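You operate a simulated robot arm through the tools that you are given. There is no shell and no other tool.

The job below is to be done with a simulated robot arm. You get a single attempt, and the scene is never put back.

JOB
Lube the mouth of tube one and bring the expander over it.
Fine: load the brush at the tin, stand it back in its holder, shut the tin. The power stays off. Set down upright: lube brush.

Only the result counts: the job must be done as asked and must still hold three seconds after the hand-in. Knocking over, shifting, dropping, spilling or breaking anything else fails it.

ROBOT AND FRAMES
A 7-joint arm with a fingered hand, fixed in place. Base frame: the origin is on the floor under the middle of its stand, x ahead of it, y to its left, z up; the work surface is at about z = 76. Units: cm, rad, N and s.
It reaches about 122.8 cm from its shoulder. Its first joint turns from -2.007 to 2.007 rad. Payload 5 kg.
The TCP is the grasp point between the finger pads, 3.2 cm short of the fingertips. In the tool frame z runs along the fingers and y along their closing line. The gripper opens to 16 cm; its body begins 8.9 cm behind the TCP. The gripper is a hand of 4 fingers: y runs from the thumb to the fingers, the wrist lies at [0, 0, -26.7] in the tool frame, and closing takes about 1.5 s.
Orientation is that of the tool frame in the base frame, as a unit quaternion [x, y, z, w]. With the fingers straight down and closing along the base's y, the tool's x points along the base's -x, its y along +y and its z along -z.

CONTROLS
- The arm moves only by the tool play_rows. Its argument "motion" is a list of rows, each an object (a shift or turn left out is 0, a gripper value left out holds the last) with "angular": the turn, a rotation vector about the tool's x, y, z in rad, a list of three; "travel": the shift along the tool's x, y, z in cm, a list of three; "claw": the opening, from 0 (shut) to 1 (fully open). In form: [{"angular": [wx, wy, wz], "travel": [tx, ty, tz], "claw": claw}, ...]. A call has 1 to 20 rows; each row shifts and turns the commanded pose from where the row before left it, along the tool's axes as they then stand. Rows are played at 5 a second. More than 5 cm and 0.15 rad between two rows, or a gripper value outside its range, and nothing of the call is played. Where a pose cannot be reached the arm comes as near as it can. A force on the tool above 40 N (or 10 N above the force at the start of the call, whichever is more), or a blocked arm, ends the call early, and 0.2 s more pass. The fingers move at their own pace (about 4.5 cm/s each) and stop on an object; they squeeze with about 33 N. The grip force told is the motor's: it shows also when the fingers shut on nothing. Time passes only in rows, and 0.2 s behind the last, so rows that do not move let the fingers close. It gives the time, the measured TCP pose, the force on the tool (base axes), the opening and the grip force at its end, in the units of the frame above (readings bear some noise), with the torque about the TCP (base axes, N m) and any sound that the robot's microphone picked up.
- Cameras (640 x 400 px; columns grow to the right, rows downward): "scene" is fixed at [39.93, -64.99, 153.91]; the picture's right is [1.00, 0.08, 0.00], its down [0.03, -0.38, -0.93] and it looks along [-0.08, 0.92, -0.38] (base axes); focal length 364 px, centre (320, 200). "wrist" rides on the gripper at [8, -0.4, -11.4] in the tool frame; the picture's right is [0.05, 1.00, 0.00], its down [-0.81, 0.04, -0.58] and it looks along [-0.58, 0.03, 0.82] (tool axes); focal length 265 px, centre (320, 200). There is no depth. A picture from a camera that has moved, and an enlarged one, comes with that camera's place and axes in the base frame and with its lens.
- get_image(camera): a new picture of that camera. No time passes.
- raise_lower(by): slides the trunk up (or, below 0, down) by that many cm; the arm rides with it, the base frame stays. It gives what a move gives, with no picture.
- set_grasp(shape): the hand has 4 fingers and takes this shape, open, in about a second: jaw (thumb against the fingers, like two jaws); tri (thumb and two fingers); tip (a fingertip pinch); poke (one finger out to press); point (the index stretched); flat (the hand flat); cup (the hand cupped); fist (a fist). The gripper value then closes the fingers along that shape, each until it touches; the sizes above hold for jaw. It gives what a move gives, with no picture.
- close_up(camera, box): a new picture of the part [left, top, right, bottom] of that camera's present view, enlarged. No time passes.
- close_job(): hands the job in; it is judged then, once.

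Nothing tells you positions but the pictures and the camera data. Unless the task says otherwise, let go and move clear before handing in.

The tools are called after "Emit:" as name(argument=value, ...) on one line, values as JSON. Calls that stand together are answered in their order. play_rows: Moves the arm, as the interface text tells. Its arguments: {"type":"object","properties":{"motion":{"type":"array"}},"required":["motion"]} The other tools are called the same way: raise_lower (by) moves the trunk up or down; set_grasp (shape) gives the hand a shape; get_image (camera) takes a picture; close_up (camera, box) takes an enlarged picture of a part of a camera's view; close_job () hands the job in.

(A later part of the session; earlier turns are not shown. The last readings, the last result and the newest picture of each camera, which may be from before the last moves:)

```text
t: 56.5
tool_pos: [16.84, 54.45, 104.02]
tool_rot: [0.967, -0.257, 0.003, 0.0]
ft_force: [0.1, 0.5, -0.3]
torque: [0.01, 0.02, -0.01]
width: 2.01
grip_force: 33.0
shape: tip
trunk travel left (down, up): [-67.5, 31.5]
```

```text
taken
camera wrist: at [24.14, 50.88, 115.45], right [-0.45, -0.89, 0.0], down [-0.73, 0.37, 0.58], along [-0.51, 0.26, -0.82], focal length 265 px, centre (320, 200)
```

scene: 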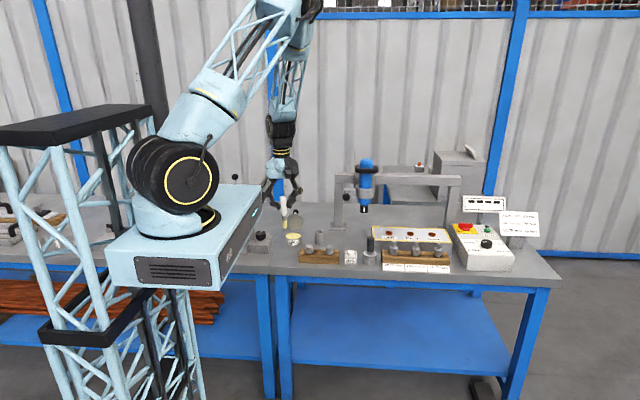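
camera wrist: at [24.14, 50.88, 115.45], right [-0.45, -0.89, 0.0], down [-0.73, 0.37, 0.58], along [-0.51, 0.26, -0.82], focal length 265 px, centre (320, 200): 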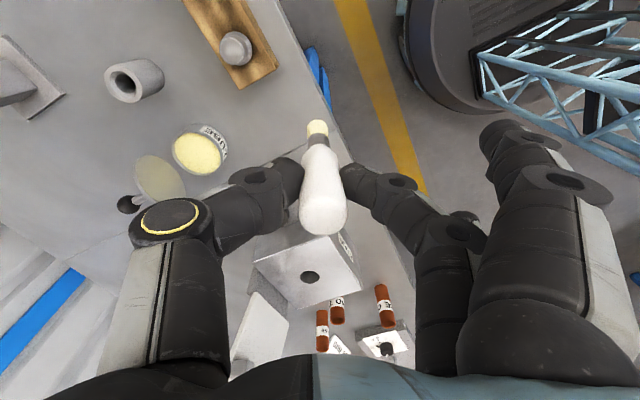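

Emit:
play_rows(motion=[{"travel": [3.98, -2.3, 0]}, {"travel": [3.98, -2.3, 0]}, {"travel": [3.98, -2.3, 0]}, {"travel": [3.98, -2.3, 0]}, {"travel": [3.98, -2.3, 0]}, {"travel": [3.98, -2.3, 0]}, {"travel": [3.98, -2.3, 0]}, {"travel": [3.98, -2.3, 0]}, {"travel": [3.98, -2.3, 0]}, {"travel": [3.98, -2.3, 0]}, {"travel": [0, 0, 0]}])

Emit:
get_image(camera="wrist")

Emit:
get_image(camera="scene")

```text
t: 58.9
tool_pos: [62.97, 54.51, 104.23]
tool_rot: [0.966, -0.257, 0.001, -0.001]
ft_force: [-0.3, -0.2, -1.0]
torque: [-0.01, -0.03, -0.03]
width: 1.94
grip_force: 33.2
shape: tip
trunk travel left (down, up): [-67.5, 31.5]
```

```text
taken
camera wrist: at [70.11, 51.11, 115.55], right [-0.45, -0.89, 0.0], down [-0.73, 0.37, 0.58], along [-0.51, 0.26, -0.82], focal length 265 px, centre (320, 200)
```

wrist: 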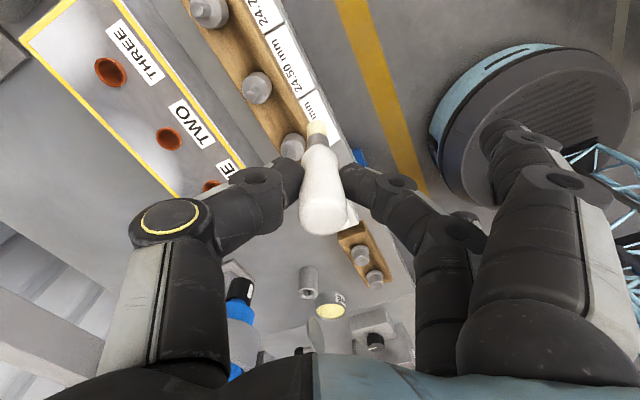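

```text
taken
```

scene: 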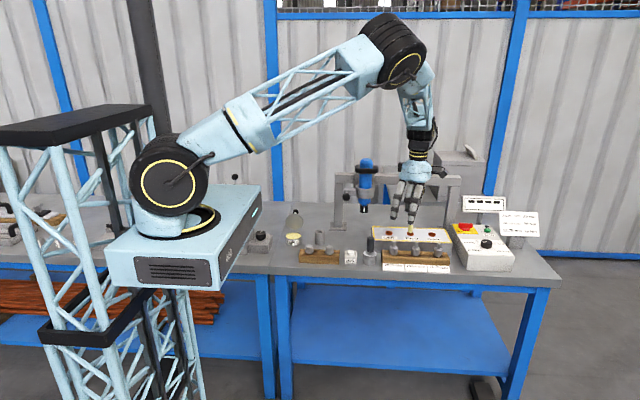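

Emit:
play_rows(motion=[{"travel": [-2.04, -3.56, 0]}, {"travel": [-2.04, -3.56, 0]}, {"travel": [-2.04, -3.56, 0]}, {"travel": [-2.04, -3.56, 0]}, {"travel": [-2.04, -3.56, 0]}, {"travel": [0, 0, 0]}])

Emit:
get_image(camera="wrist")

Emit:
close_up(camera="scene", box=[330, 140, 470, 260])

```text
t: 60.3
tool_pos: [63.08, 74.86, 104.46]
tool_rot: [0.966, -0.257, 0.001, 0.0]
ft_force: [-1.3, -0.4, 1.2]
torque: [0.06, -0.01, 0.04]
width: 1.96
grip_force: 33.5
shape: tip
trunk travel left (down, up): [-67.5, 31.5]
```

```text
taken
camera wrist: at [70.2, 71.22, 115.72], right [-0.45, -0.89, 0.0], down [-0.73, 0.37, 0.58], along [-0.51, 0.26, -0.82], focal length 265 px, centre (320, 200)
```

wrist: 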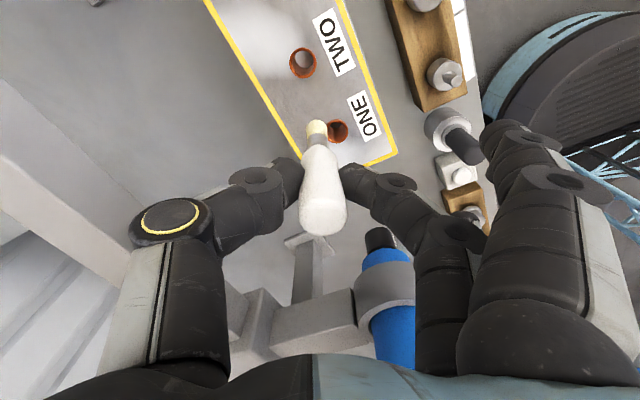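

```text
3.33 times, centred on (400, 200) of scene
camera zoom: at [39.93, -64.99, 153.91], right [1.0, 0.08, 0.0], down [0.03, -0.38, -0.93], along [-0.08, 0.92, -0.38], focal length 1214 px, centre (53, 200)
```

zoom: 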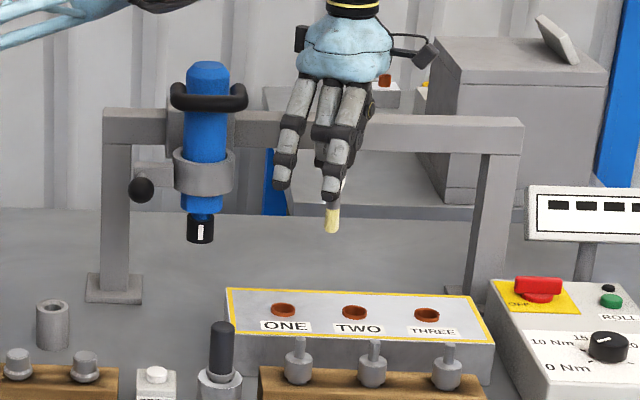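

The brush is near tube one and the mouth is at about (58.0, 74.9, 82). I'll tilt the hand about 14° away from the expander for clearance before approaching.

Emit:
play_rows(motion=[{"angular": [-0.062, -0.1086, 0]}, {"angular": [-0.062, -0.1086, 0]}, {"travel": [0, 0, 0]}, {"travel": [0.19, 0.19, 3]}, {"travel": [0, 0, 3]}, {"travel": [0, 0, 0]}])

Emit:
get_image(camera="wrist")

Emit:
close_up(camera="scene", box=[340, 150, 440, 250])

```text
t: 61.7
tool_pos: [61.78, 74.62, 97.63]
tool_rot: [0.97, -0.243, -0.016, 0.009]
ft_force: [0.5, 1.3, -0.3]
torque: [0.01, 0.0, 0.02]
width: 1.96
grip_force: 32.7
shape: tip
out of reach, approached as far as the arm can: row 1, 2
trunk travel left (down, up): [-67.5, 31.5]
```

```text
taken
camera wrist: at [69.48, 71.32, 108.68], right [-0.42, -0.91, 0.02], down [-0.72, 0.35, 0.6], along [-0.55, 0.24, -0.8], focal length 265 px, centre (320, 200)
```

wrist: 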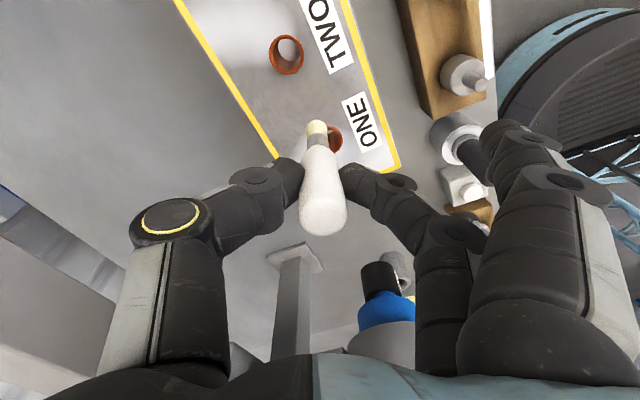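

```text
4.00 times, centred on (390, 200) of scene
camera zoom: at [39.93, -64.99, 153.91], right [1.0, 0.08, 0.0], down [0.03, -0.38, -0.93], along [-0.08, 0.92, -0.38], focal length 1457 px, centre (40, 200)
```

zoom: 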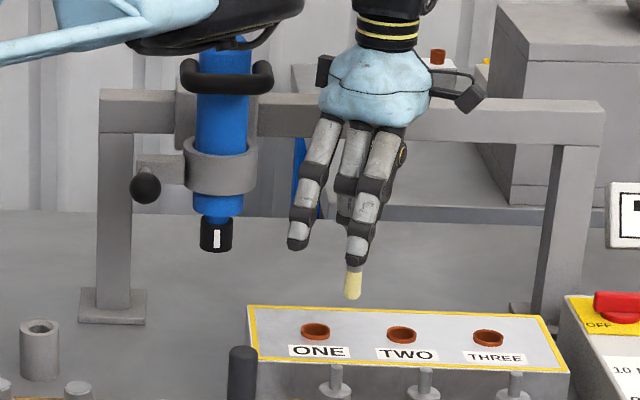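

Emit:
get_image(camera="scene")

Emit:
close_up(camera="scene", box=[200, 20, 480, 240])

```text
taken
```

scene: 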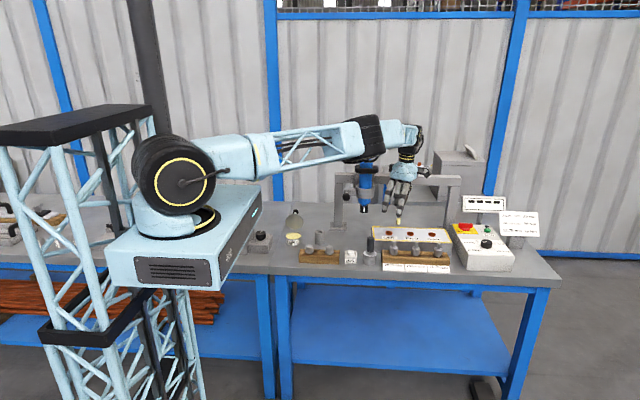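

```text
1.82 times, centred on (340, 130) of scene
camera zoom: at [39.93, -64.99, 153.91], right [1.0, 0.08, 0.0], down [0.03, -0.38, -0.93], along [-0.08, 0.92, -0.38], focal length 662 px, centre (284, 327)
```

zoom: 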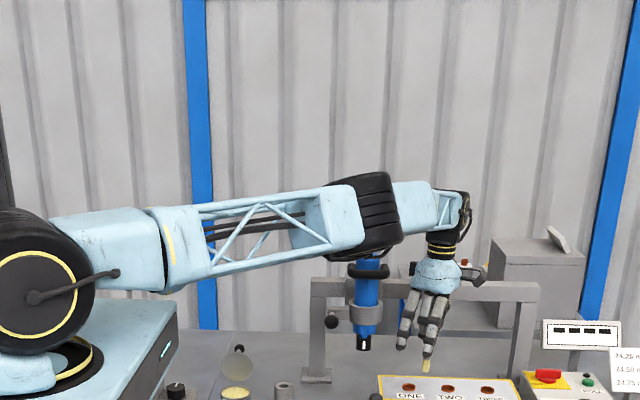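

The stretched arm cannot lean that way. Leaning the hand toward the front and right brings the wrist closer to the robot and still clears the expander, so I'll do that instead, starting a bit higher.

Emit:
play_rows(motion=[{"travel": [0, 0, -2]}, {"angular": [0.05, -0.08, 0]}, {"angular": [0.05, -0.08, 0]}, {"angular": [0.04, -0.06, 0]}, {"travel": [0, 0, 0]}, {"travel": [0, 0, 0]}])

Emit:
get_image(camera="wrist")

Emit:
close_up(camera="scene", box=[320, 90, 480, 250])

```text
t: 63.1
tool_pos: [61.86, 74.68, 99.47]
tool_rot: [0.96, -0.243, -0.107, -0.086]
ft_force: [-0.5, 0.3, -0.6]
torque: [-0.03, 0.02, 0.0]
width: 1.96
grip_force: 33.0
shape: tip
trunk travel left (down, up): [-67.5, 31.5]
```

```text
taken
camera wrist: at [70.78, 69.02, 108.49], right [-0.44, -0.89, -0.13], down [-0.63, 0.2, 0.75], along [-0.64, 0.41, -0.65], focal length 265 px, centre (320, 200)
```

wrist: 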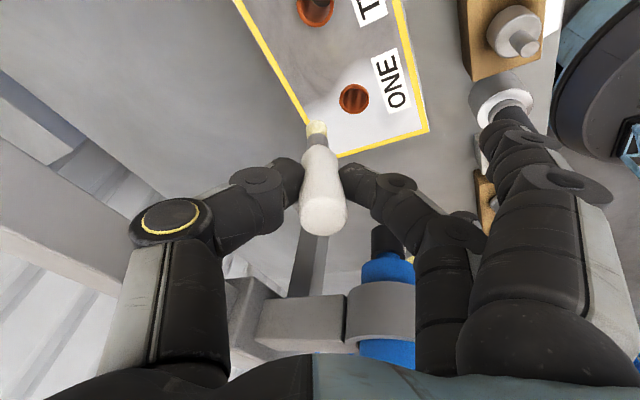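

```text
2.50 times, centred on (400, 170) of scene
camera zoom: at [39.93, -64.99, 153.91], right [1.0, 0.08, 0.0], down [0.03, -0.38, -0.93], along [-0.08, 0.92, -0.38], focal length 911 px, centre (120, 275)
```

zoom: 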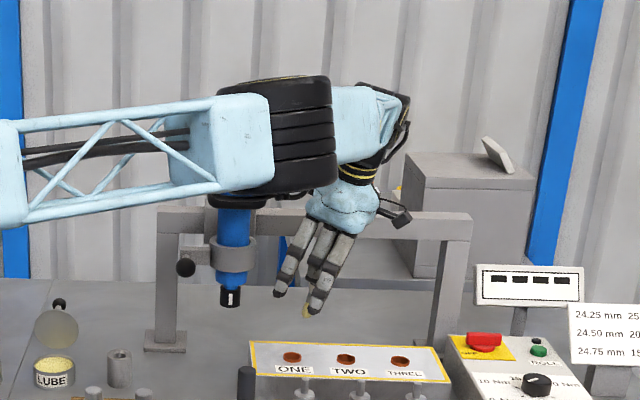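

The hand now leans about 16° toward the front and right, clear of the expander. I'll bring the bristle end to about 2 cm above mouth ONE and check.

Emit:
play_rows(motion=[{"travel": [0.2, 1.72, 2.08]}, {"travel": [0.2, 1.72, 2.08]}, {"travel": [0, 0, 0]}, {"travel": [0, 0, 0]}])

Emit:
get_image(camera="wrist")

Emit:
close_up(camera="scene", box=[340, 150, 450, 260])

```text
t: 64.1
tool_pos: [59.8, 72.38, 95.06]
tool_rot: [0.961, -0.242, -0.106, -0.085]
ft_force: [-0.6, -0.6, -0.5]
torque: [0.04, 0.01, -0.03]
width: 1.96
grip_force: 32.7
shape: tip
trunk travel left (down, up): [-67.5, 31.5]
```

```text
taken
camera wrist: at [68.76, 66.67, 104.0], right [-0.44, -0.89, -0.13], down [-0.63, 0.2, 0.75], along [-0.64, 0.41, -0.65], focal length 265 px, centre (320, 200)
```

wrist: 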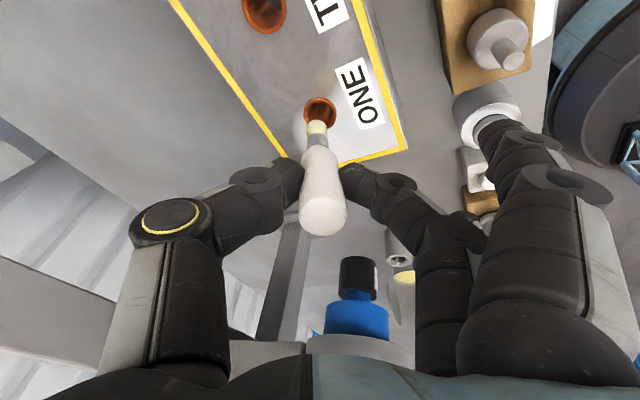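

```text
3.64 times, centred on (395, 205) of scene
camera zoom: at [39.93, -64.99, 153.91], right [1.0, 0.08, 0.0], down [0.03, -0.38, -0.93], along [-0.08, 0.92, -0.38], focal length 1325 px, centre (47, 182)
```

zoom: 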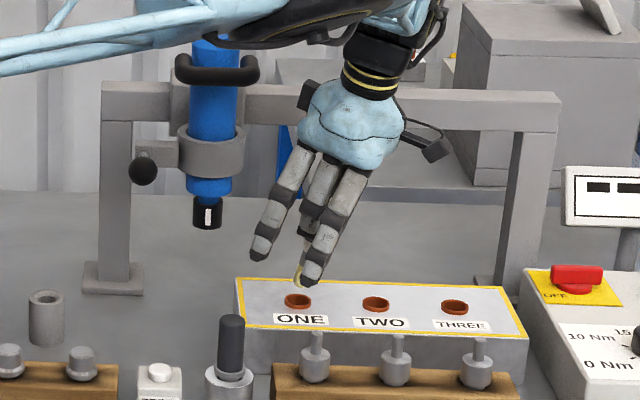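

The bristles are right above mouth ONE. Descending gently along the brush axis.

Emit:
play_rows(motion=[{"travel": [0.2, 0.25, 0.9]}, {"travel": [0, 0, 0.6]}, {"travel": [0, 0, 0.3]}, {"travel": [0, 0, 0]}])

Emit:
get_image(camera="wrist")

Emit:
close_up(camera="wrist", box=[260, 70, 380, 190])

Emit:
close_up(camera="scene", box=[385, 200, 445, 250])

```text
t: 65.1
tool_pos: [59.48, 72.43, 93.19]
tool_rot: [0.961, -0.242, -0.106, -0.085]
ft_force: [0.3, 0.4, -0.6]
torque: [-0.02, 0.01, -0.03]
width: 1.95
grip_force: 33.0
shape: tip
trunk travel left (down, up): [-67.5, 31.5]
```

```text
taken
camera wrist: at [68.56, 66.82, 102.2], right [-0.44, -0.89, -0.13], down [-0.63, 0.2, 0.75], along [-0.64, 0.41, -0.65], focal length 265 px, centre (320, 200)
```

wrist: 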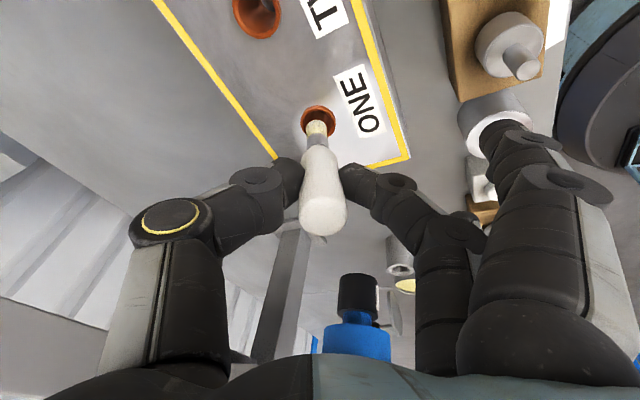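

```text
3.33 times, centred on (320, 130) of wrist
camera zoom: at [68.56, 66.82, 102.2], right [-0.44, -0.89, -0.13], down [-0.63, 0.2, 0.75], along [-0.64, 0.41, -0.65], focal length 885 px, centre (320, 433)
```

zoom: 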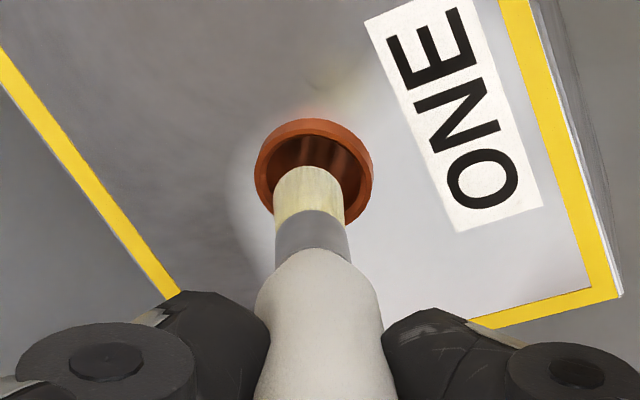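

```text
8.00 times, centred on (415, 225) of scene
camera zoom: at [39.93, -64.99, 153.91], right [1.0, 0.08, 0.0], down [0.03, -0.38, -0.93], along [-0.08, 0.92, -0.38], focal length 2915 px, centre (-440, 0)
```

zoom: 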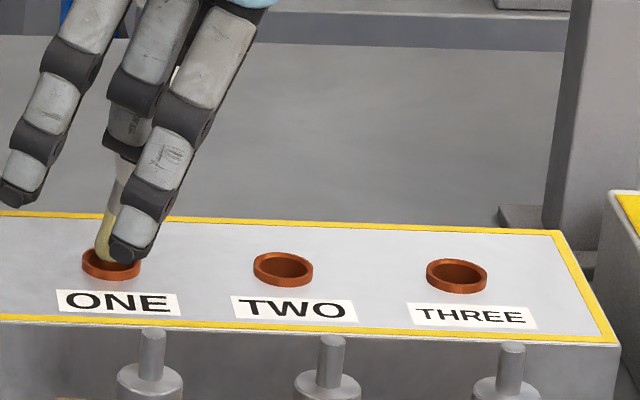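

Emit:
play_rows(motion=[{"travel": [0.1, 0, 0.3]}, {"travel": [0, 0, 0.3]}, {"travel": [0, 0, 0.2]}, {"travel": [0, 0, 0]}, {"travel": [0, 0, 0]}])

Emit:
close_up(camera="wrist", box=[260, 70, 380, 190])

Emit:
close_up(camera="scene", box=[385, 200, 445, 250])

```text
t: 66.3
tool_pos: [59.66, 72.44, 92.44]
tool_rot: [0.96, -0.243, -0.106, -0.087]
ft_force: [0.3, 0.7, -0.2]
torque: [0.01, -0.02, -0.01]
width: 1.98
grip_force: 33.5
shape: tip
trunk travel left (down, up): [-67.5, 31.5]
```

```text
3.33 times, centred on (320, 130) of wrist
camera zoom: at [68.48, 66.97, 101.38], right [-0.44, -0.89, -0.13], down [-0.63, 0.2, 0.75], along [-0.64, 0.41, -0.65], focal length 885 px, centre (320, 433)
```

zoom: 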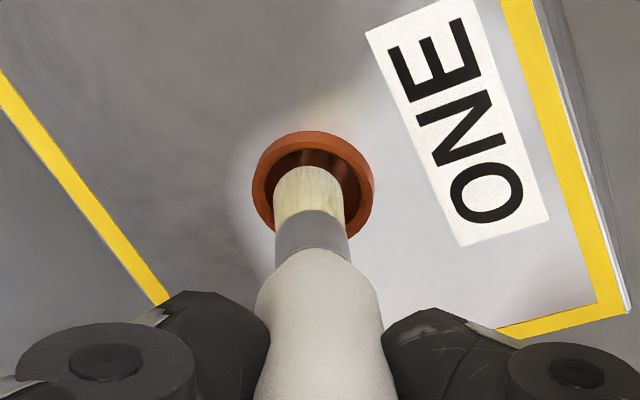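

```text
8.00 times, centred on (415, 225) of scene
camera zoom: at [39.93, -64.99, 153.91], right [1.0, 0.08, 0.0], down [0.03, -0.38, -0.93], along [-0.08, 0.92, -0.38], focal length 2915 px, centre (-440, 0)
```

zoom: 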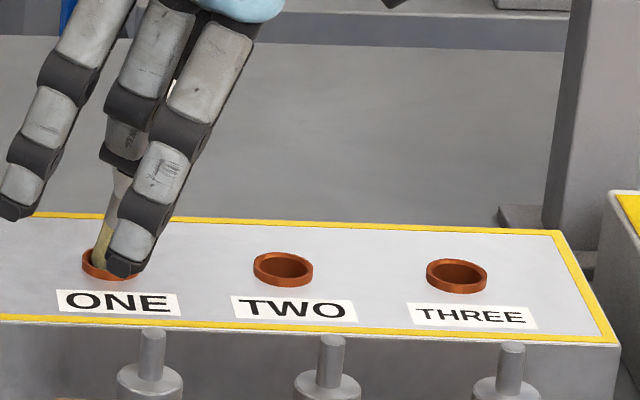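

Emit:
play_rows(motion=[{"travel": [0, 0, 0.4]}, {"travel": [0, 0, 0.3]}, {"travel": [0, 0, 0]}, {"travel": [0, 0, 0]}])

Emit:
close_up(camera="wrist", box=[260, 70, 380, 190])

```text
t: 67.3
tool_pos: [59.45, 72.8, 91.78]
tool_rot: [0.96, -0.243, -0.106, -0.086]
ft_force: [-0.6, -0.1, 0.1]
torque: [-0.02, -0.03, -0.04]
width: 1.96
grip_force: 33.2
shape: tip
trunk travel left (down, up): [-67.5, 31.5]
```

```text
3.33 times, centred on (320, 130) of wrist
camera zoom: at [68.39, 67.11, 100.72], right [-0.44, -0.89, -0.13], down [-0.63, 0.2, 0.75], along [-0.64, 0.41, -0.65], focal length 885 px, centre (320, 433)
```

zoom: 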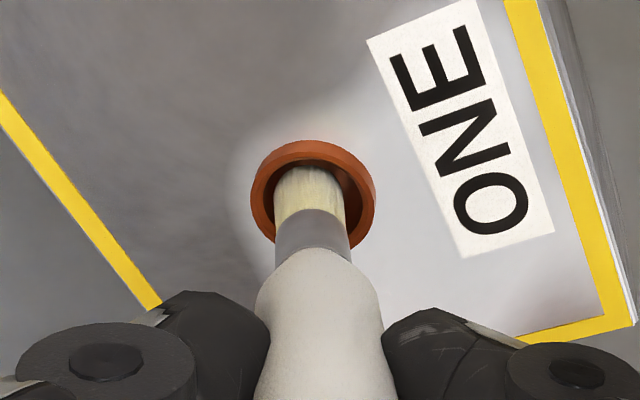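

The bristles are inside the mouth with no hard contact. I'll make a small circular wipe to coat it.

Emit:
play_rows(motion=[{"travel": [0.4, 0, 0]}, {"travel": [-0.4, 0.4, 0]}, {"travel": [-0.4, -0.4, 0]}, {"travel": [0.4, -0.4, 0]}, {"travel": [0, 0.4, 0]}, {"travel": [0, 0, 0]}])

Emit:
close_up(camera="wrist", box=[260, 70, 380, 190])

Emit:
close_up(camera="scene", box=[385, 200, 445, 250])

```text
t: 68.7
tool_pos: [59.51, 72.77, 91.64]
tool_rot: [0.96, -0.243, -0.106, -0.086]
ft_force: [0.2, 0.1, -0.8]
torque: [0.01, 0.0, 0.03]
width: 1.93
grip_force: 33.1
shape: tip
trunk travel left (down, up): [-67.5, 31.5]
```

```text
3.33 times, centred on (320, 130) of wrist
camera zoom: at [68.42, 67.14, 100.71], right [-0.44, -0.89, -0.13], down [-0.63, 0.2, 0.75], along [-0.64, 0.41, -0.65], focal length 885 px, centre (320, 433)
```

zoom: 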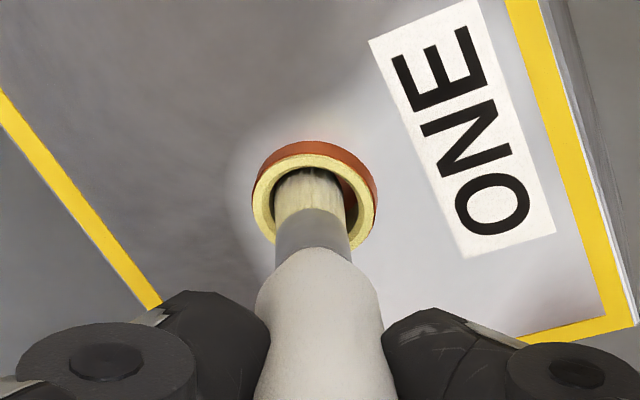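

```text
8.00 times, centred on (415, 225) of scene
camera zoom: at [39.93, -64.99, 153.91], right [1.0, 0.08, 0.0], down [0.03, -0.38, -0.93], along [-0.08, 0.92, -0.38], focal length 2915 px, centre (-440, 0)
```

zoom: 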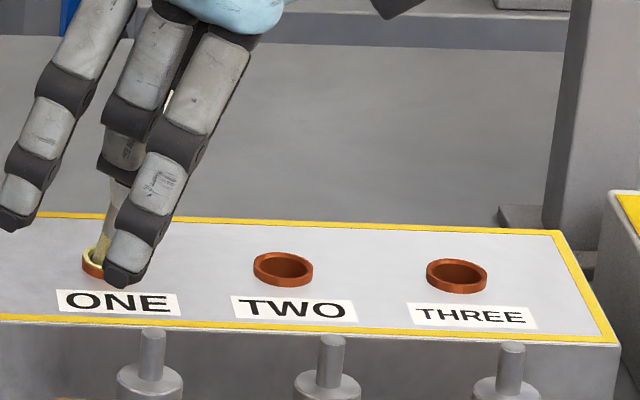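

The mouth of tube ONE is now coated yellow. I'll withdraw along the brush axis, straighten the hand, and retrace the route back to the holder.

Emit:
play_rows(motion=[{"travel": [0, 0, -1]}, {"travel": [0, 0, -2]}, {"travel": [0, 0, -3]}, {"travel": [0, 0, -3]}, {"travel": [0, 0, -3]}, {"travel": [0, 0, 0]}])

Emit:
play_rows(motion=[{"travel": [2, 3.5, 0]}, {"travel": [2, 3.5, 0]}, {"angular": [-0.05, 0.08, 0]}, {"angular": [-0.05, 0.08, 0]}, {"angular": [-0.04, 0.06, 0]}, {"travel": [0, 0, 0]}])

Emit:
get_image(camera="wrist")

Emit:
get_image(camera="scene")

```text
t: 70.1
tool_pos: [61.37, 70.33, 103.41]
tool_rot: [0.961, -0.242, -0.106, -0.085]
ft_force: [-0.4, 0.3, -0.5]
torque: [0.0, 0.0, 0.04]
width: 1.94
grip_force: 33.7
shape: tip
trunk travel left (down, up): [-67.5, 31.5]
```

```text
t: 71.5
tool_pos: [61.57, 62.26, 101.54]
tool_rot: [0.97, -0.243, -0.017, 0.009]
ft_force: [0.1, 0.6, -0.9]
torque: [0.03, 0.01, -0.03]
width: 1.94
grip_force: 32.6
shape: tip
trunk travel left (down, up): [-67.5, 31.5]
```

```text
taken
camera wrist: at [69.18, 58.92, 112.54], right [-0.42, -0.91, 0.02], down [-0.72, 0.35, 0.6], along [-0.55, 0.24, -0.8], focal length 265 px, centre (320, 200)
```

wrist: 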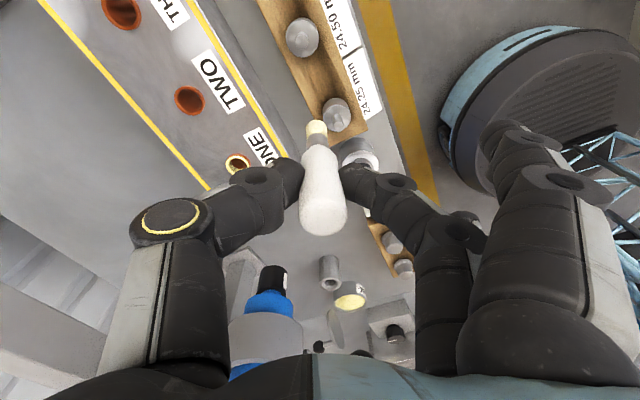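

```text
taken
```

scene: 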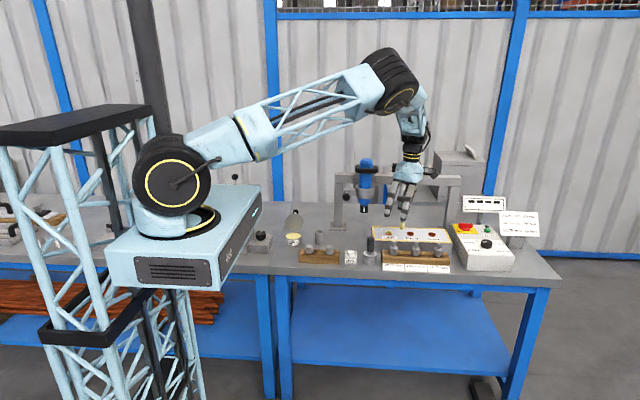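

Emit:
play_rows(motion=[{"angular": [0.025, 0.028, 0]}, {"travel": [1.84, 3.44, -1.25]}, {"travel": [1.84, 3.44, -1.25]}, {"travel": [-3.64, 1.94, 0]}, {"travel": [-3.64, 1.94, 0]}, {"travel": [-3.64, 1.94, 0]}, {"travel": [-3.64, 1.94, 0]}, {"travel": [-3.64, 1.94, 0]}, {"travel": [-3.64, 1.94, 0]}, {"travel": [-3.64, 1.94, 0]}, {"travel": [-3.64, 1.94, 0]}, {"angular": [0, 0, 0.14]}, {"angular": [0, 0, 0.14]}, {"angular": [0, 0, 0.14]}, {"angular": [0, 0, 0.14]}, {"angular": [0, 0, 0.14]}, {"travel": [0, 0, 0]}])

Emit:
get_image(camera="wrist")

Emit:
close_up(camera="scene", box=[260, 130, 380, 250])

```text
t: 75.1
tool_pos: [28.4, 54.49, 103.95]
tool_rot: [0.827, -0.562, 0.0, 0.0]
ft_force: [0.0, 0.1, 0.0]
torque: [0.0, -0.02, 0.01]
width: 1.9
grip_force: 33.0
shape: tip
trunk travel left (down, up): [-67.5, 31.5]
```

```text
taken
camera wrist: at [31.82, 47.22, 115.3], right [-0.91, -0.42, 0.0], down [-0.34, 0.74, 0.58], along [-0.24, 0.52, -0.82], focal length 265 px, centre (320, 200)
```

wrist: 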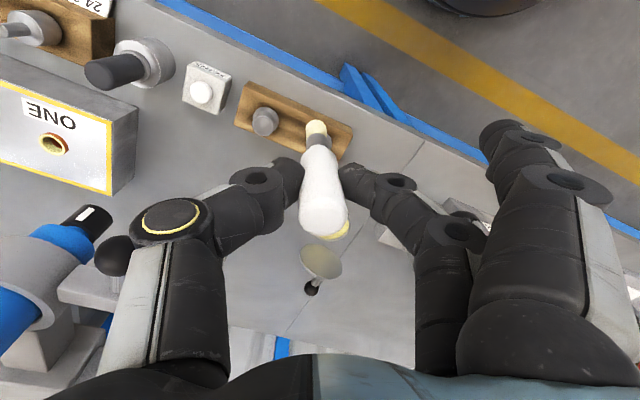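

```text
3.33 times, centred on (320, 190) of scene
camera zoom: at [39.93, -64.99, 153.91], right [1.0, 0.08, 0.0], down [0.03, -0.38, -0.93], along [-0.08, 0.92, -0.38], focal length 1214 px, centre (320, 233)
```

zoom: 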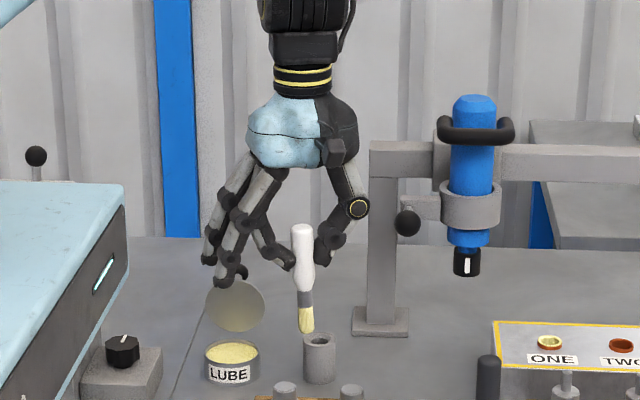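

The route back is clear. Moving over the holder to line the brush up with its hole.

Emit:
play_rows(motion=[{"travel": [-3.78, -1.49, 0]}, {"travel": [-3.78, -1.49, 0]}, {"travel": [-3.78, -1.49, 0]}, {"travel": [-3.78, -1.49, 0]}, {"travel": [-3.78, -1.49, 0]}, {"travel": [0, 0, 3]}, {"travel": [0, 0, 3]}, {"travel": [0, 0, 0]}, {"travel": [0, 0, 0]}])

Emit:
get_image(camera="wrist")

Emit:
close_up(camera="wrist", box=[260, 60, 380, 180])

Emit:
close_up(camera="scene", box=[290, 190, 350, 245])

```text
t: 77.1
tool_pos: [28.34, 74.77, 98.08]
tool_rot: [0.828, -0.56, 0.001, 0.0]
ft_force: [-0.1, 0.1, -0.7]
torque: [-0.03, 0.01, -0.02]
width: 1.91
grip_force: 33.2
shape: tip
trunk travel left (down, up): [-67.5, 31.5]
```

```text
taken
camera wrist: at [31.74, 67.62, 109.39], right [-0.91, -0.42, 0.0], down [-0.34, 0.74, 0.58], along [-0.24, 0.52, -0.82], focal length 265 px, centre (320, 200)
```

wrist: 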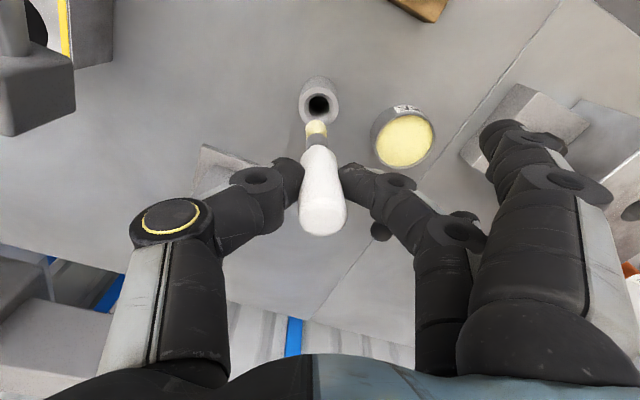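

```text
3.33 times, centred on (320, 120) of wrist
camera zoom: at [31.74, 67.62, 109.39], right [-0.91, -0.42, 0.0], down [-0.34, 0.74, 0.58], along [-0.24, 0.52, -0.82], focal length 885 px, centre (320, 467)
```

zoom: 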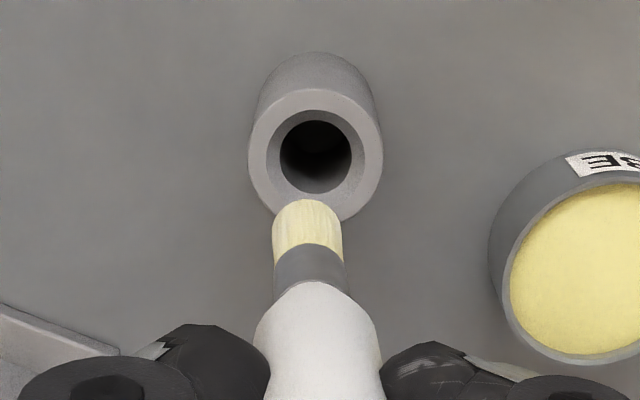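

```text
7.27 times, centred on (320, 218) of scene
camera zoom: at [39.93, -64.99, 153.91], right [1.0, 0.08, 0.0], down [0.03, -0.38, -0.93], along [-0.08, 0.92, -0.38], focal length 2650 px, centre (320, 73)
```

zoom: 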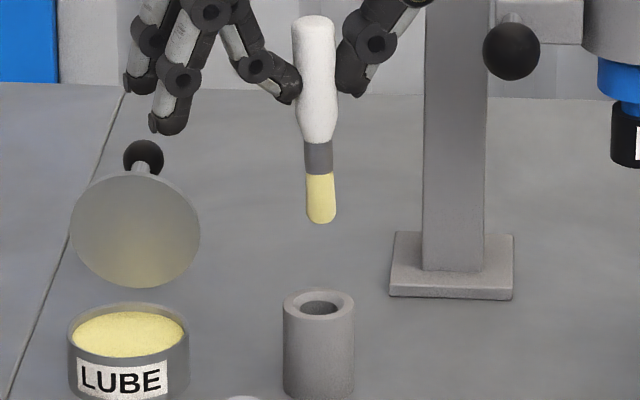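

The brush leans about 2° in the pinch. I'll correct that with a small hand rotation and re-centre before lowering.

Emit:
play_rows(motion=[{"angular": [-0.04, 0, 0]}, {"travel": [-0.05, -0.23, 0]}, {"travel": [0, 0, 1.5]}, {"travel": [0, 0, 1.5]}, {"travel": [0, 0, 0]}, {"travel": [0, 0, 0]}])

Emit:
close_up(camera="wrist", box=[260, 60, 380, 180])

Emit:
close_up(camera="scene", box=[290, 190, 350, 245])

```text
t: 78.5
tool_pos: [28.4, 74.99, 95.03]
tool_rot: [0.828, -0.56, -0.012, 0.017]
ft_force: [0.3, 0.1, 0.1]
torque: [0.0, -0.03, 0.0]
width: 1.91
grip_force: 33.0
shape: tip
trunk travel left (down, up): [-67.5, 31.5]
```

```text
3.33 times, centred on (320, 120) of wrist
camera zoom: at [32.22, 67.83, 106.33], right [-0.91, -0.42, 0.04], down [-0.32, 0.75, 0.58], along [-0.27, 0.51, -0.81], focal length 885 px, centre (320, 467)
```

zoom: 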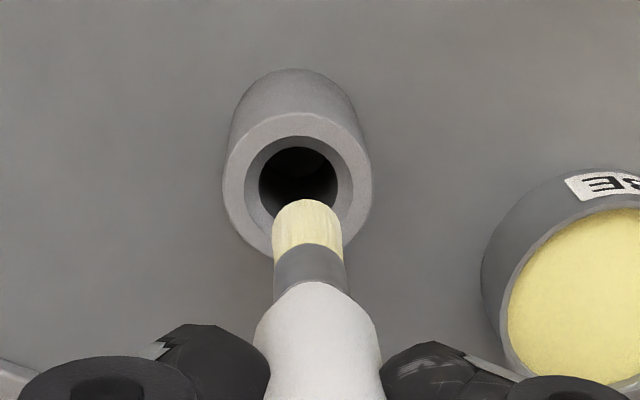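

```text
7.27 times, centred on (320, 218) of scene
camera zoom: at [39.93, -64.99, 153.91], right [1.0, 0.08, 0.0], down [0.03, -0.38, -0.93], along [-0.08, 0.92, -0.38], focal length 2650 px, centre (320, 73)
```

zoom: 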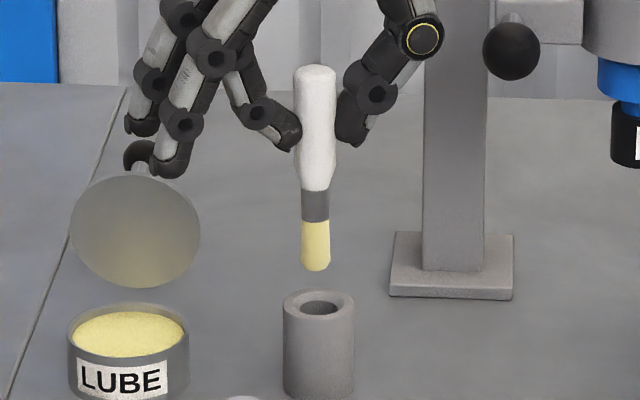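

Emit:
play_rows(motion=[{"travel": [0, -0.19, 0]}, {"travel": [0, -0.06, 1.5]}, {"travel": [0, 0, 0]}])

Emit:
close_up(camera="wrist", box=[260, 60, 380, 180])

Emit:
close_up(camera="scene", box=[300, 205, 340, 245])

```text
t: 79.3
tool_pos: [28.59, 75.01, 93.63]
tool_rot: [0.828, -0.56, -0.011, 0.016]
ft_force: [-0.1, 0.7, -0.1]
torque: [0.01, -0.03, 0.01]
width: 1.96
grip_force: 32.8
shape: tip
trunk travel left (down, up): [-67.5, 31.5]
```

```text
3.33 times, centred on (320, 120) of wrist
camera zoom: at [32.36, 67.88, 104.84], right [-0.91, -0.42, 0.04], down [-0.32, 0.75, 0.58], along [-0.27, 0.51, -0.81], focal length 885 px, centre (320, 467)
```

zoom: 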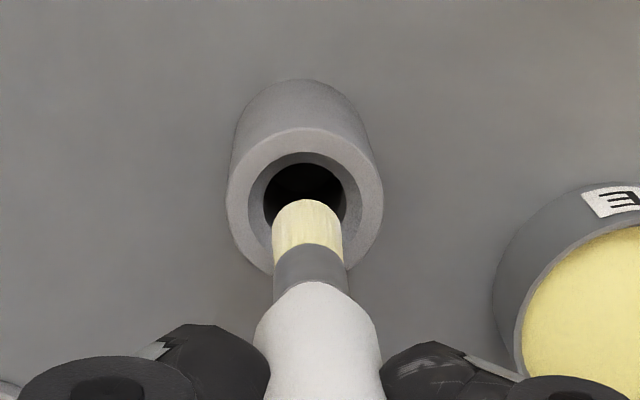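

```text
10.00 times, centred on (320, 225) of scene
camera zoom: at [39.93, -64.99, 153.91], right [1.0, 0.08, 0.0], down [0.03, -0.38, -0.93], along [-0.08, 0.92, -0.38], focal length 3643 px, centre (320, -50)
```

zoom: 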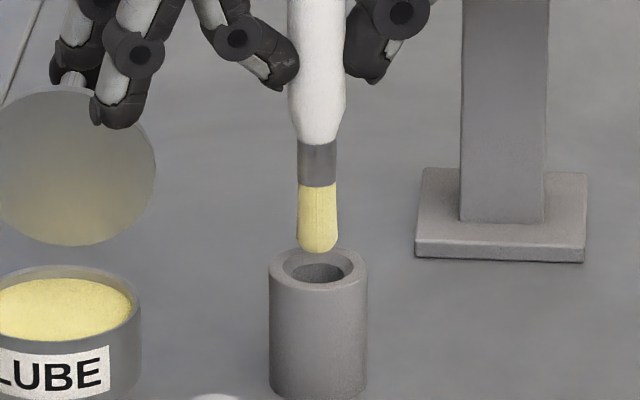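

Aligned within about a millimetre. Lowering the brush into the holder.

Emit:
play_rows(motion=[{"travel": [0, -0.05, 1.2]}, {"travel": [0, -0.05, 1.2]}, {"travel": [0, -0.05, 1.2]}, {"travel": [0, -0.04, 1.0]}, {"travel": [0, 0, 0]}])

Emit:
close_up(camera="wrist", box=[260, 60, 380, 180])

Emit:
close_up(camera="scene", box=[290, 190, 350, 245])

```text
t: 80.5
tool_pos: [28.58, 75.04, 88.83]
tool_rot: [0.828, -0.56, -0.012, 0.017]
ft_force: [-0.2, -0.3, -1.1]
torque: [-0.04, -0.02, 0.03]
width: 1.94
grip_force: 33.1
shape: tip
trunk travel left (down, up): [-67.5, 31.5]
```

```text
3.33 times, centred on (320, 120) of wrist
camera zoom: at [32.37, 67.86, 100.16], right [-0.91, -0.42, 0.04], down [-0.32, 0.75, 0.58], along [-0.27, 0.51, -0.81], focal length 885 px, centre (320, 467)
```

zoom: 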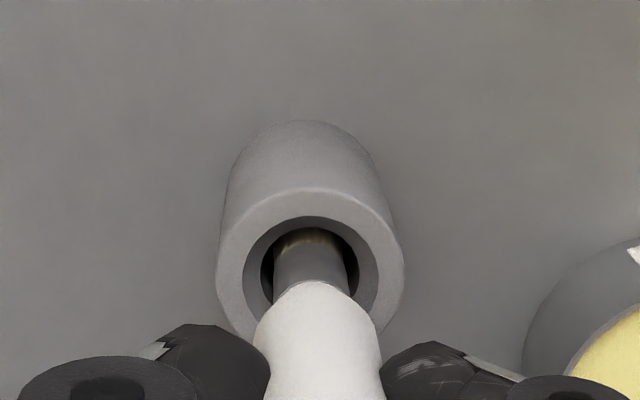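

```text
7.27 times, centred on (320, 218) of scene
camera zoom: at [39.93, -64.99, 153.91], right [1.0, 0.08, 0.0], down [0.03, -0.38, -0.93], along [-0.08, 0.92, -0.38], focal length 2650 px, centre (320, 73)
```

zoom: 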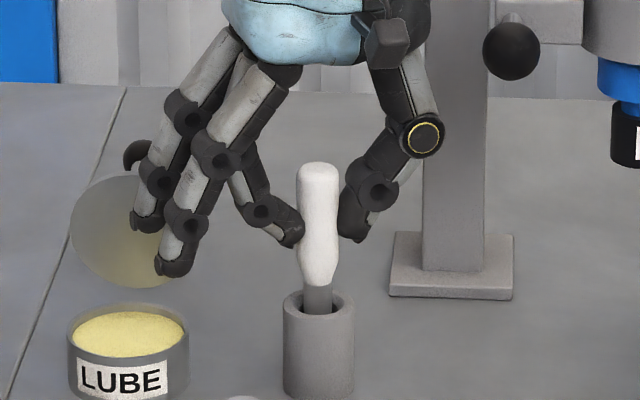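

Emit:
play_rows(motion=[{"travel": [0, -0.02, 0.4]}, {"travel": [0, -0.02, 0.3]}, {"travel": [0, 0, 0.15]}, {"travel": [0, 0, 0]}])

Emit:
close_up(camera="scene", box=[300, 205, 340, 245])

```text
t: 81.5
tool_pos: [28.61, 74.94, 88.06]
tool_rot: [0.828, -0.56, -0.011, 0.017]
ft_force: [0.3, -0.4, -0.4]
torque: [0.01, 0.0, -0.01]
width: 1.93
grip_force: 33.1
shape: tip
trunk travel left (down, up): [-67.5, 31.5]
```

```text
10.00 times, centred on (320, 225) of scene
camera zoom: at [39.93, -64.99, 153.91], right [1.0, 0.08, 0.0], down [0.03, -0.38, -0.93], along [-0.08, 0.92, -0.38], focal length 3643 px, centre (320, -50)
```

zoom: 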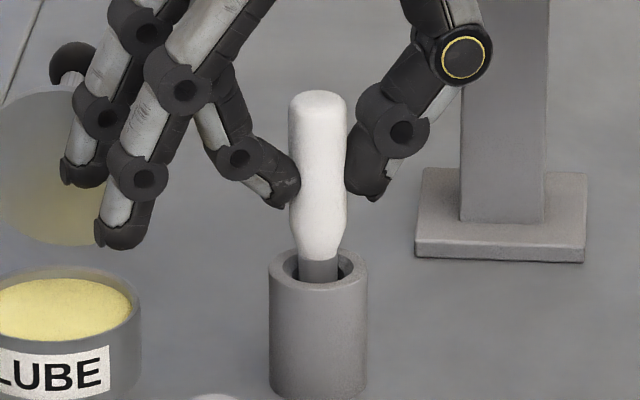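

Emit:
play_rows(motion=[{"travel": [0, -0.01, 0.25]}, {"travel": [0, 0, 0.2]}, {"travel": [0, 0, 0]}])

Emit:
close_up(camera="scene", box=[300, 205, 340, 245])

```text
t: 82.3
tool_pos: [28.6, 75.05, 87.6]
tool_rot: [0.828, -0.56, -0.011, 0.016]
ft_force: [-0.2, 0.8, 0.0]
torque: [0.0, -0.01, -0.02]
width: 1.93
grip_force: 32.5
shape: tip
trunk travel left (down, up): [-67.5, 31.5]
```

```text
10.00 times, centred on (320, 225) of scene
camera zoom: at [39.93, -64.99, 153.91], right [1.0, 0.08, 0.0], down [0.03, -0.38, -0.93], along [-0.08, 0.92, -0.38], focal length 3643 px, centre (320, -50)
```

zoom: 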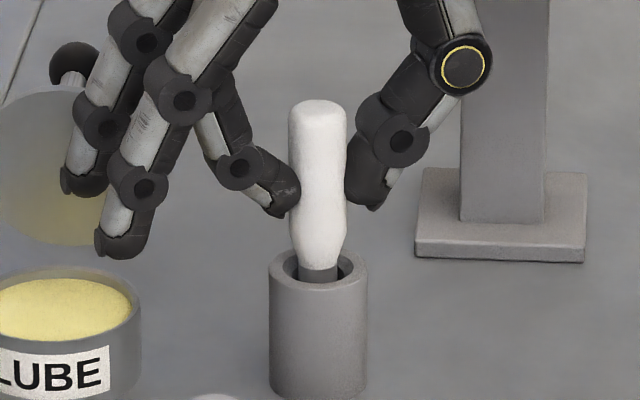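

The handle top is back at its original height. Releasing gently.

Emit:
play_rows(motion=[{"travel": [0, 0, 0.08]}, {"claw": 0.1}, {"claw": 0.15}, {"claw": 0.2}, {"claw": 0.28}, {"claw": 0.35}, {"claw": 0.35}, {"claw": 0.35}])

Emit:
close_up(camera="scene", box=[300, 205, 340, 245])

Emit:
get_image(camera="wrist")

```text
t: 84.1
tool_pos: [28.63, 75.01, 87.41]
tool_rot: [0.828, -0.56, -0.012, 0.017]
ft_force: [0.6, 0.1, -0.3]
torque: [-0.02, -0.01, -0.01]
width: 5.53
grip_force: 0.2
shape: tip
trunk travel left (down, up): [-67.5, 31.5]
```

```text
10.00 times, centred on (320, 225) of scene
camera zoom: at [39.93, -64.99, 153.91], right [1.0, 0.08, 0.0], down [0.03, -0.38, -0.93], along [-0.08, 0.92, -0.38], focal length 3643 px, centre (320, -50)
```

zoom: 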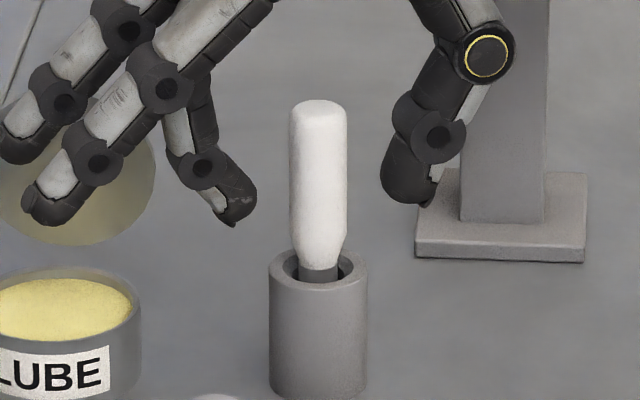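

```text
taken
camera wrist: at [32.39, 67.88, 98.83], right [-0.91, -0.42, 0.04], down [-0.32, 0.75, 0.58], along [-0.27, 0.51, -0.81], focal length 265 px, centre (320, 200)
```

wrist: 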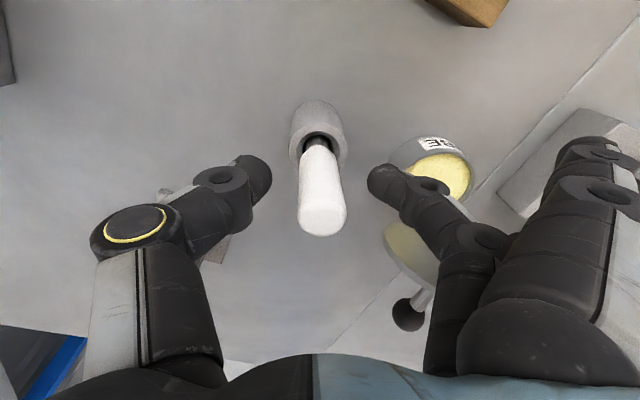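

The brush stands upright in its holder. I'll lift clear, square the hand up again, and go to the lid's ball to shut the tin.

Emit:
play_rows(motion=[{"travel": [0, -0.12, -3]}, {"travel": [0, 0.12, -3]}, {"travel": [0, 0.1, -3]}, {"travel": [0, 0.1, -3]}, {"angular": [0.04, 0, 0]}, {"angular": [0, 0, 0.127]}, {"angular": [0, 0, 0.127]}, {"angular": [0, 0, 0.127]}, {"travel": [0, 0, 0]}, {"travel": [0, 0, 0]}])

Emit:
close_up(camera="scene", box=[265, 150, 365, 250])

```text
t: 86.3
tool_pos: [28.77, 75.17, 99.47]
tool_rot: [0.707, -0.707, 0.001, -0.001]
ft_force: [0.9, -0.8, -0.3]
torque: [-0.04, 0.01, 0.0]
width: 5.55
grip_force: 0.1
shape: tip
trunk travel left (down, up): [-67.5, 31.5]
```

```text
4.00 times, centred on (315, 200) of scene
camera zoom: at [39.93, -64.99, 153.91], right [1.0, 0.08, 0.0], down [0.03, -0.38, -0.93], along [-0.08, 0.92, -0.38], focal length 1457 px, centre (340, 200)
```

zoom: 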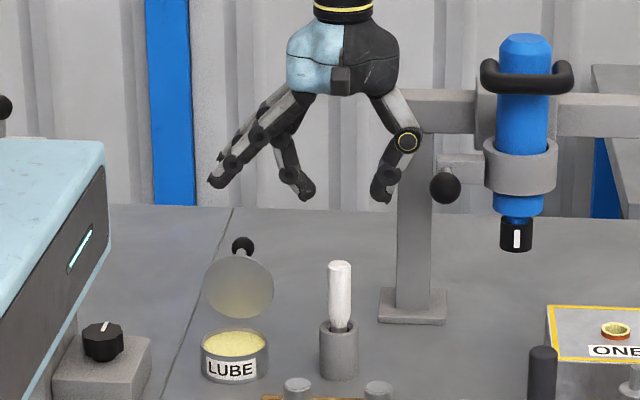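

Emit:
play_rows(motion=[{"travel": [-2.5, 3.95, 0]}, {"travel": [-2.5, 3.95, 0]}, {"travel": [-2.5, 3.95, 0]}, {"travel": [0, 0, 3.5]}, {"travel": [0, 0, 3.5]}, {"travel": [0, 0, 0]}])

Emit:
get_image(camera="wrist")

Emit:
close_up(camera="scene", box=[250, 180, 330, 250])

```text
t: 87.7
tool_pos: [16.96, 82.59, 92.51]
tool_rot: [-0.707, 0.707, 0.0, 0.0]
ft_force: [0.5, 0.1, 0.3]
torque: [0.02, 0.03, 0.0]
width: 5.58
grip_force: 0.0
shape: tip
trunk travel left (down, up): [-67.5, 31.5]
```

```text
taken
camera wrist: at [17.32, 74.51, 103.83], right [-1.0, -0.05, 0.0], down [-0.04, 0.81, 0.58], along [-0.03, 0.58, -0.82], focal length 265 px, centre (320, 200)
```

wrist: 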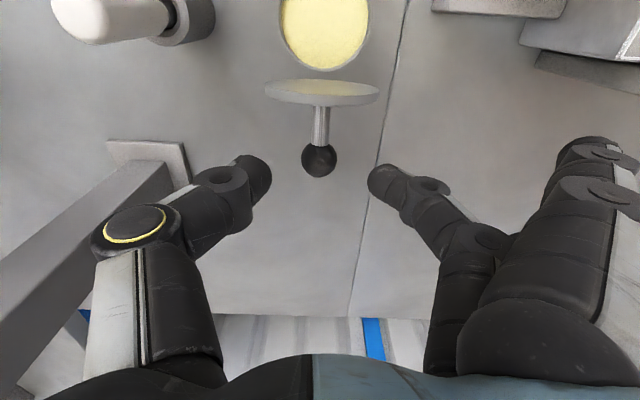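

```text
5.71 times, centred on (290, 215) of scene
camera zoom: at [39.93, -64.99, 153.91], right [1.0, 0.08, 0.0], down [0.03, -0.38, -0.93], along [-0.08, 0.92, -0.38], focal length 2082 px, centre (491, 114)
```

zoom: 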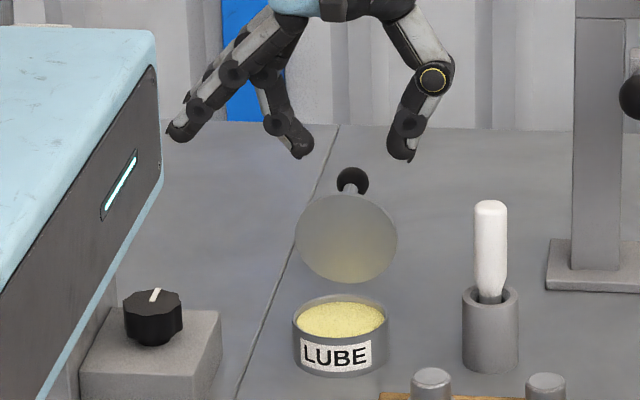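

Emit:
play_rows(motion=[{"travel": [-0.15, 0, 2.2]}, {"travel": [0, 0, 2.0]}, {"travel": [0, 0, 0]}, {"claw": 0.2}, {"claw": 0.1}, {"claw": 0.0}, {"claw": 0.0}, {"claw": 0.0}, {"claw": 0.0}])

Emit:
get_image(camera="wrist")

Emit:
close_up(camera="scene", box=[250, 180, 330, 250])

```text
t: 89.7
tool_pos: [16.98, 82.69, 88.18]
tool_rot: [-0.707, 0.707, -0.001, -0.002]
ft_force: [1.0, -4.6, -8.2]
torque: [-0.05, 0.03, 0.0]
width: 1.72
grip_force: 33.3
shape: tip
trunk travel left (down, up): [-67.5, 31.5]
```

```text
taken
camera wrist: at [17.36, 74.65, 99.53], right [-1.0, -0.05, 0.0], down [-0.04, 0.82, 0.58], along [-0.03, 0.58, -0.82], focal length 265 px, centre (320, 200)
```

wrist: 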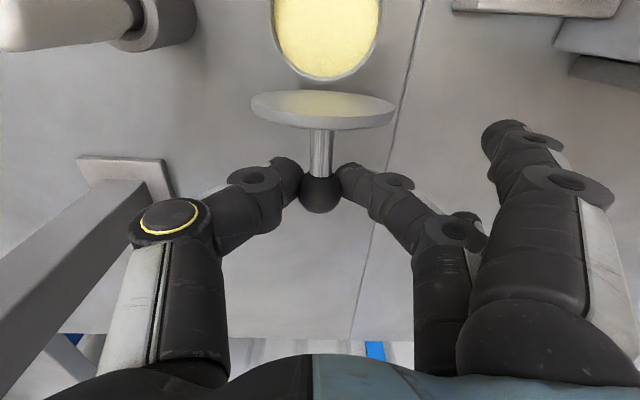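

```text
5.71 times, centred on (290, 215) of scene
camera zoom: at [39.93, -64.99, 153.91], right [1.0, 0.08, 0.0], down [0.03, -0.38, -0.93], along [-0.08, 0.92, -0.38], focal length 2082 px, centre (491, 114)
```

zoom: 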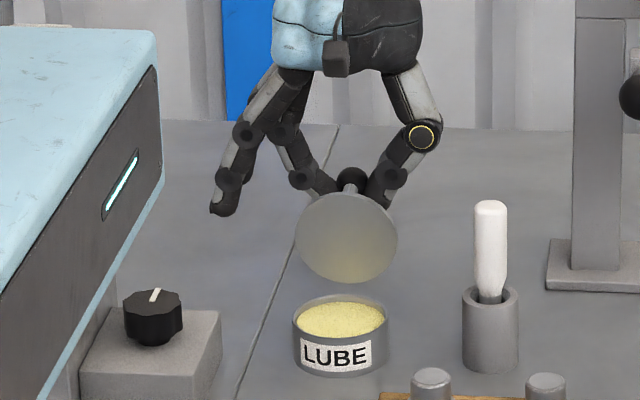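

The ball is pinched again. I fitted the hinge arc from the recorded points, centre about (79.07, 82.07) with radius 7.5, and will swing the lid back along it.

Emit:
play_rows(motion=[{"travel": [0.663, 0, -0.349]}, {"travel": [0.694, 0, -0.281]}, {"travel": [0.719, 0, -0.21]}, {"travel": [0.736, 0, -0.137]}, {"travel": [0, 0, 0]}])

Emit:
close_up(camera="scene", box=[250, 180, 330, 250])

```text
t: 90.9
tool_pos: [17.09, 80.2, 89.0]
tool_rot: [0.707, -0.707, 0.0, 0.002]
ft_force: [-0.3, 0.5, -22.5]
torque: [0.29, 0.07, -0.04]
width: 1.67
grip_force: 33.5
shape: tip
trunk travel left (down, up): [-67.5, 31.5]
```

```text
5.71 times, centred on (290, 215) of scene
camera zoom: at [39.93, -64.99, 153.91], right [1.0, 0.08, 0.0], down [0.03, -0.38, -0.93], along [-0.08, 0.92, -0.38], focal length 2082 px, centre (491, 114)
```

zoom: 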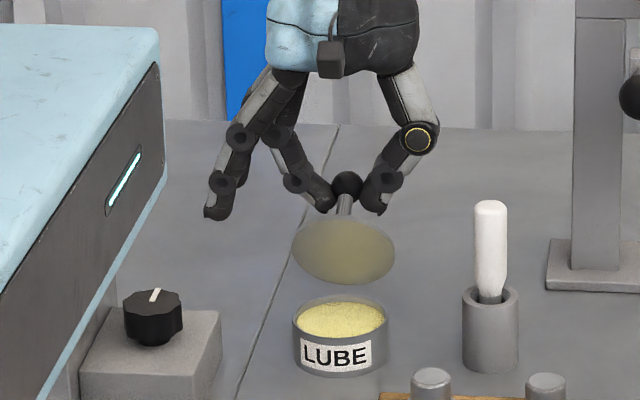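

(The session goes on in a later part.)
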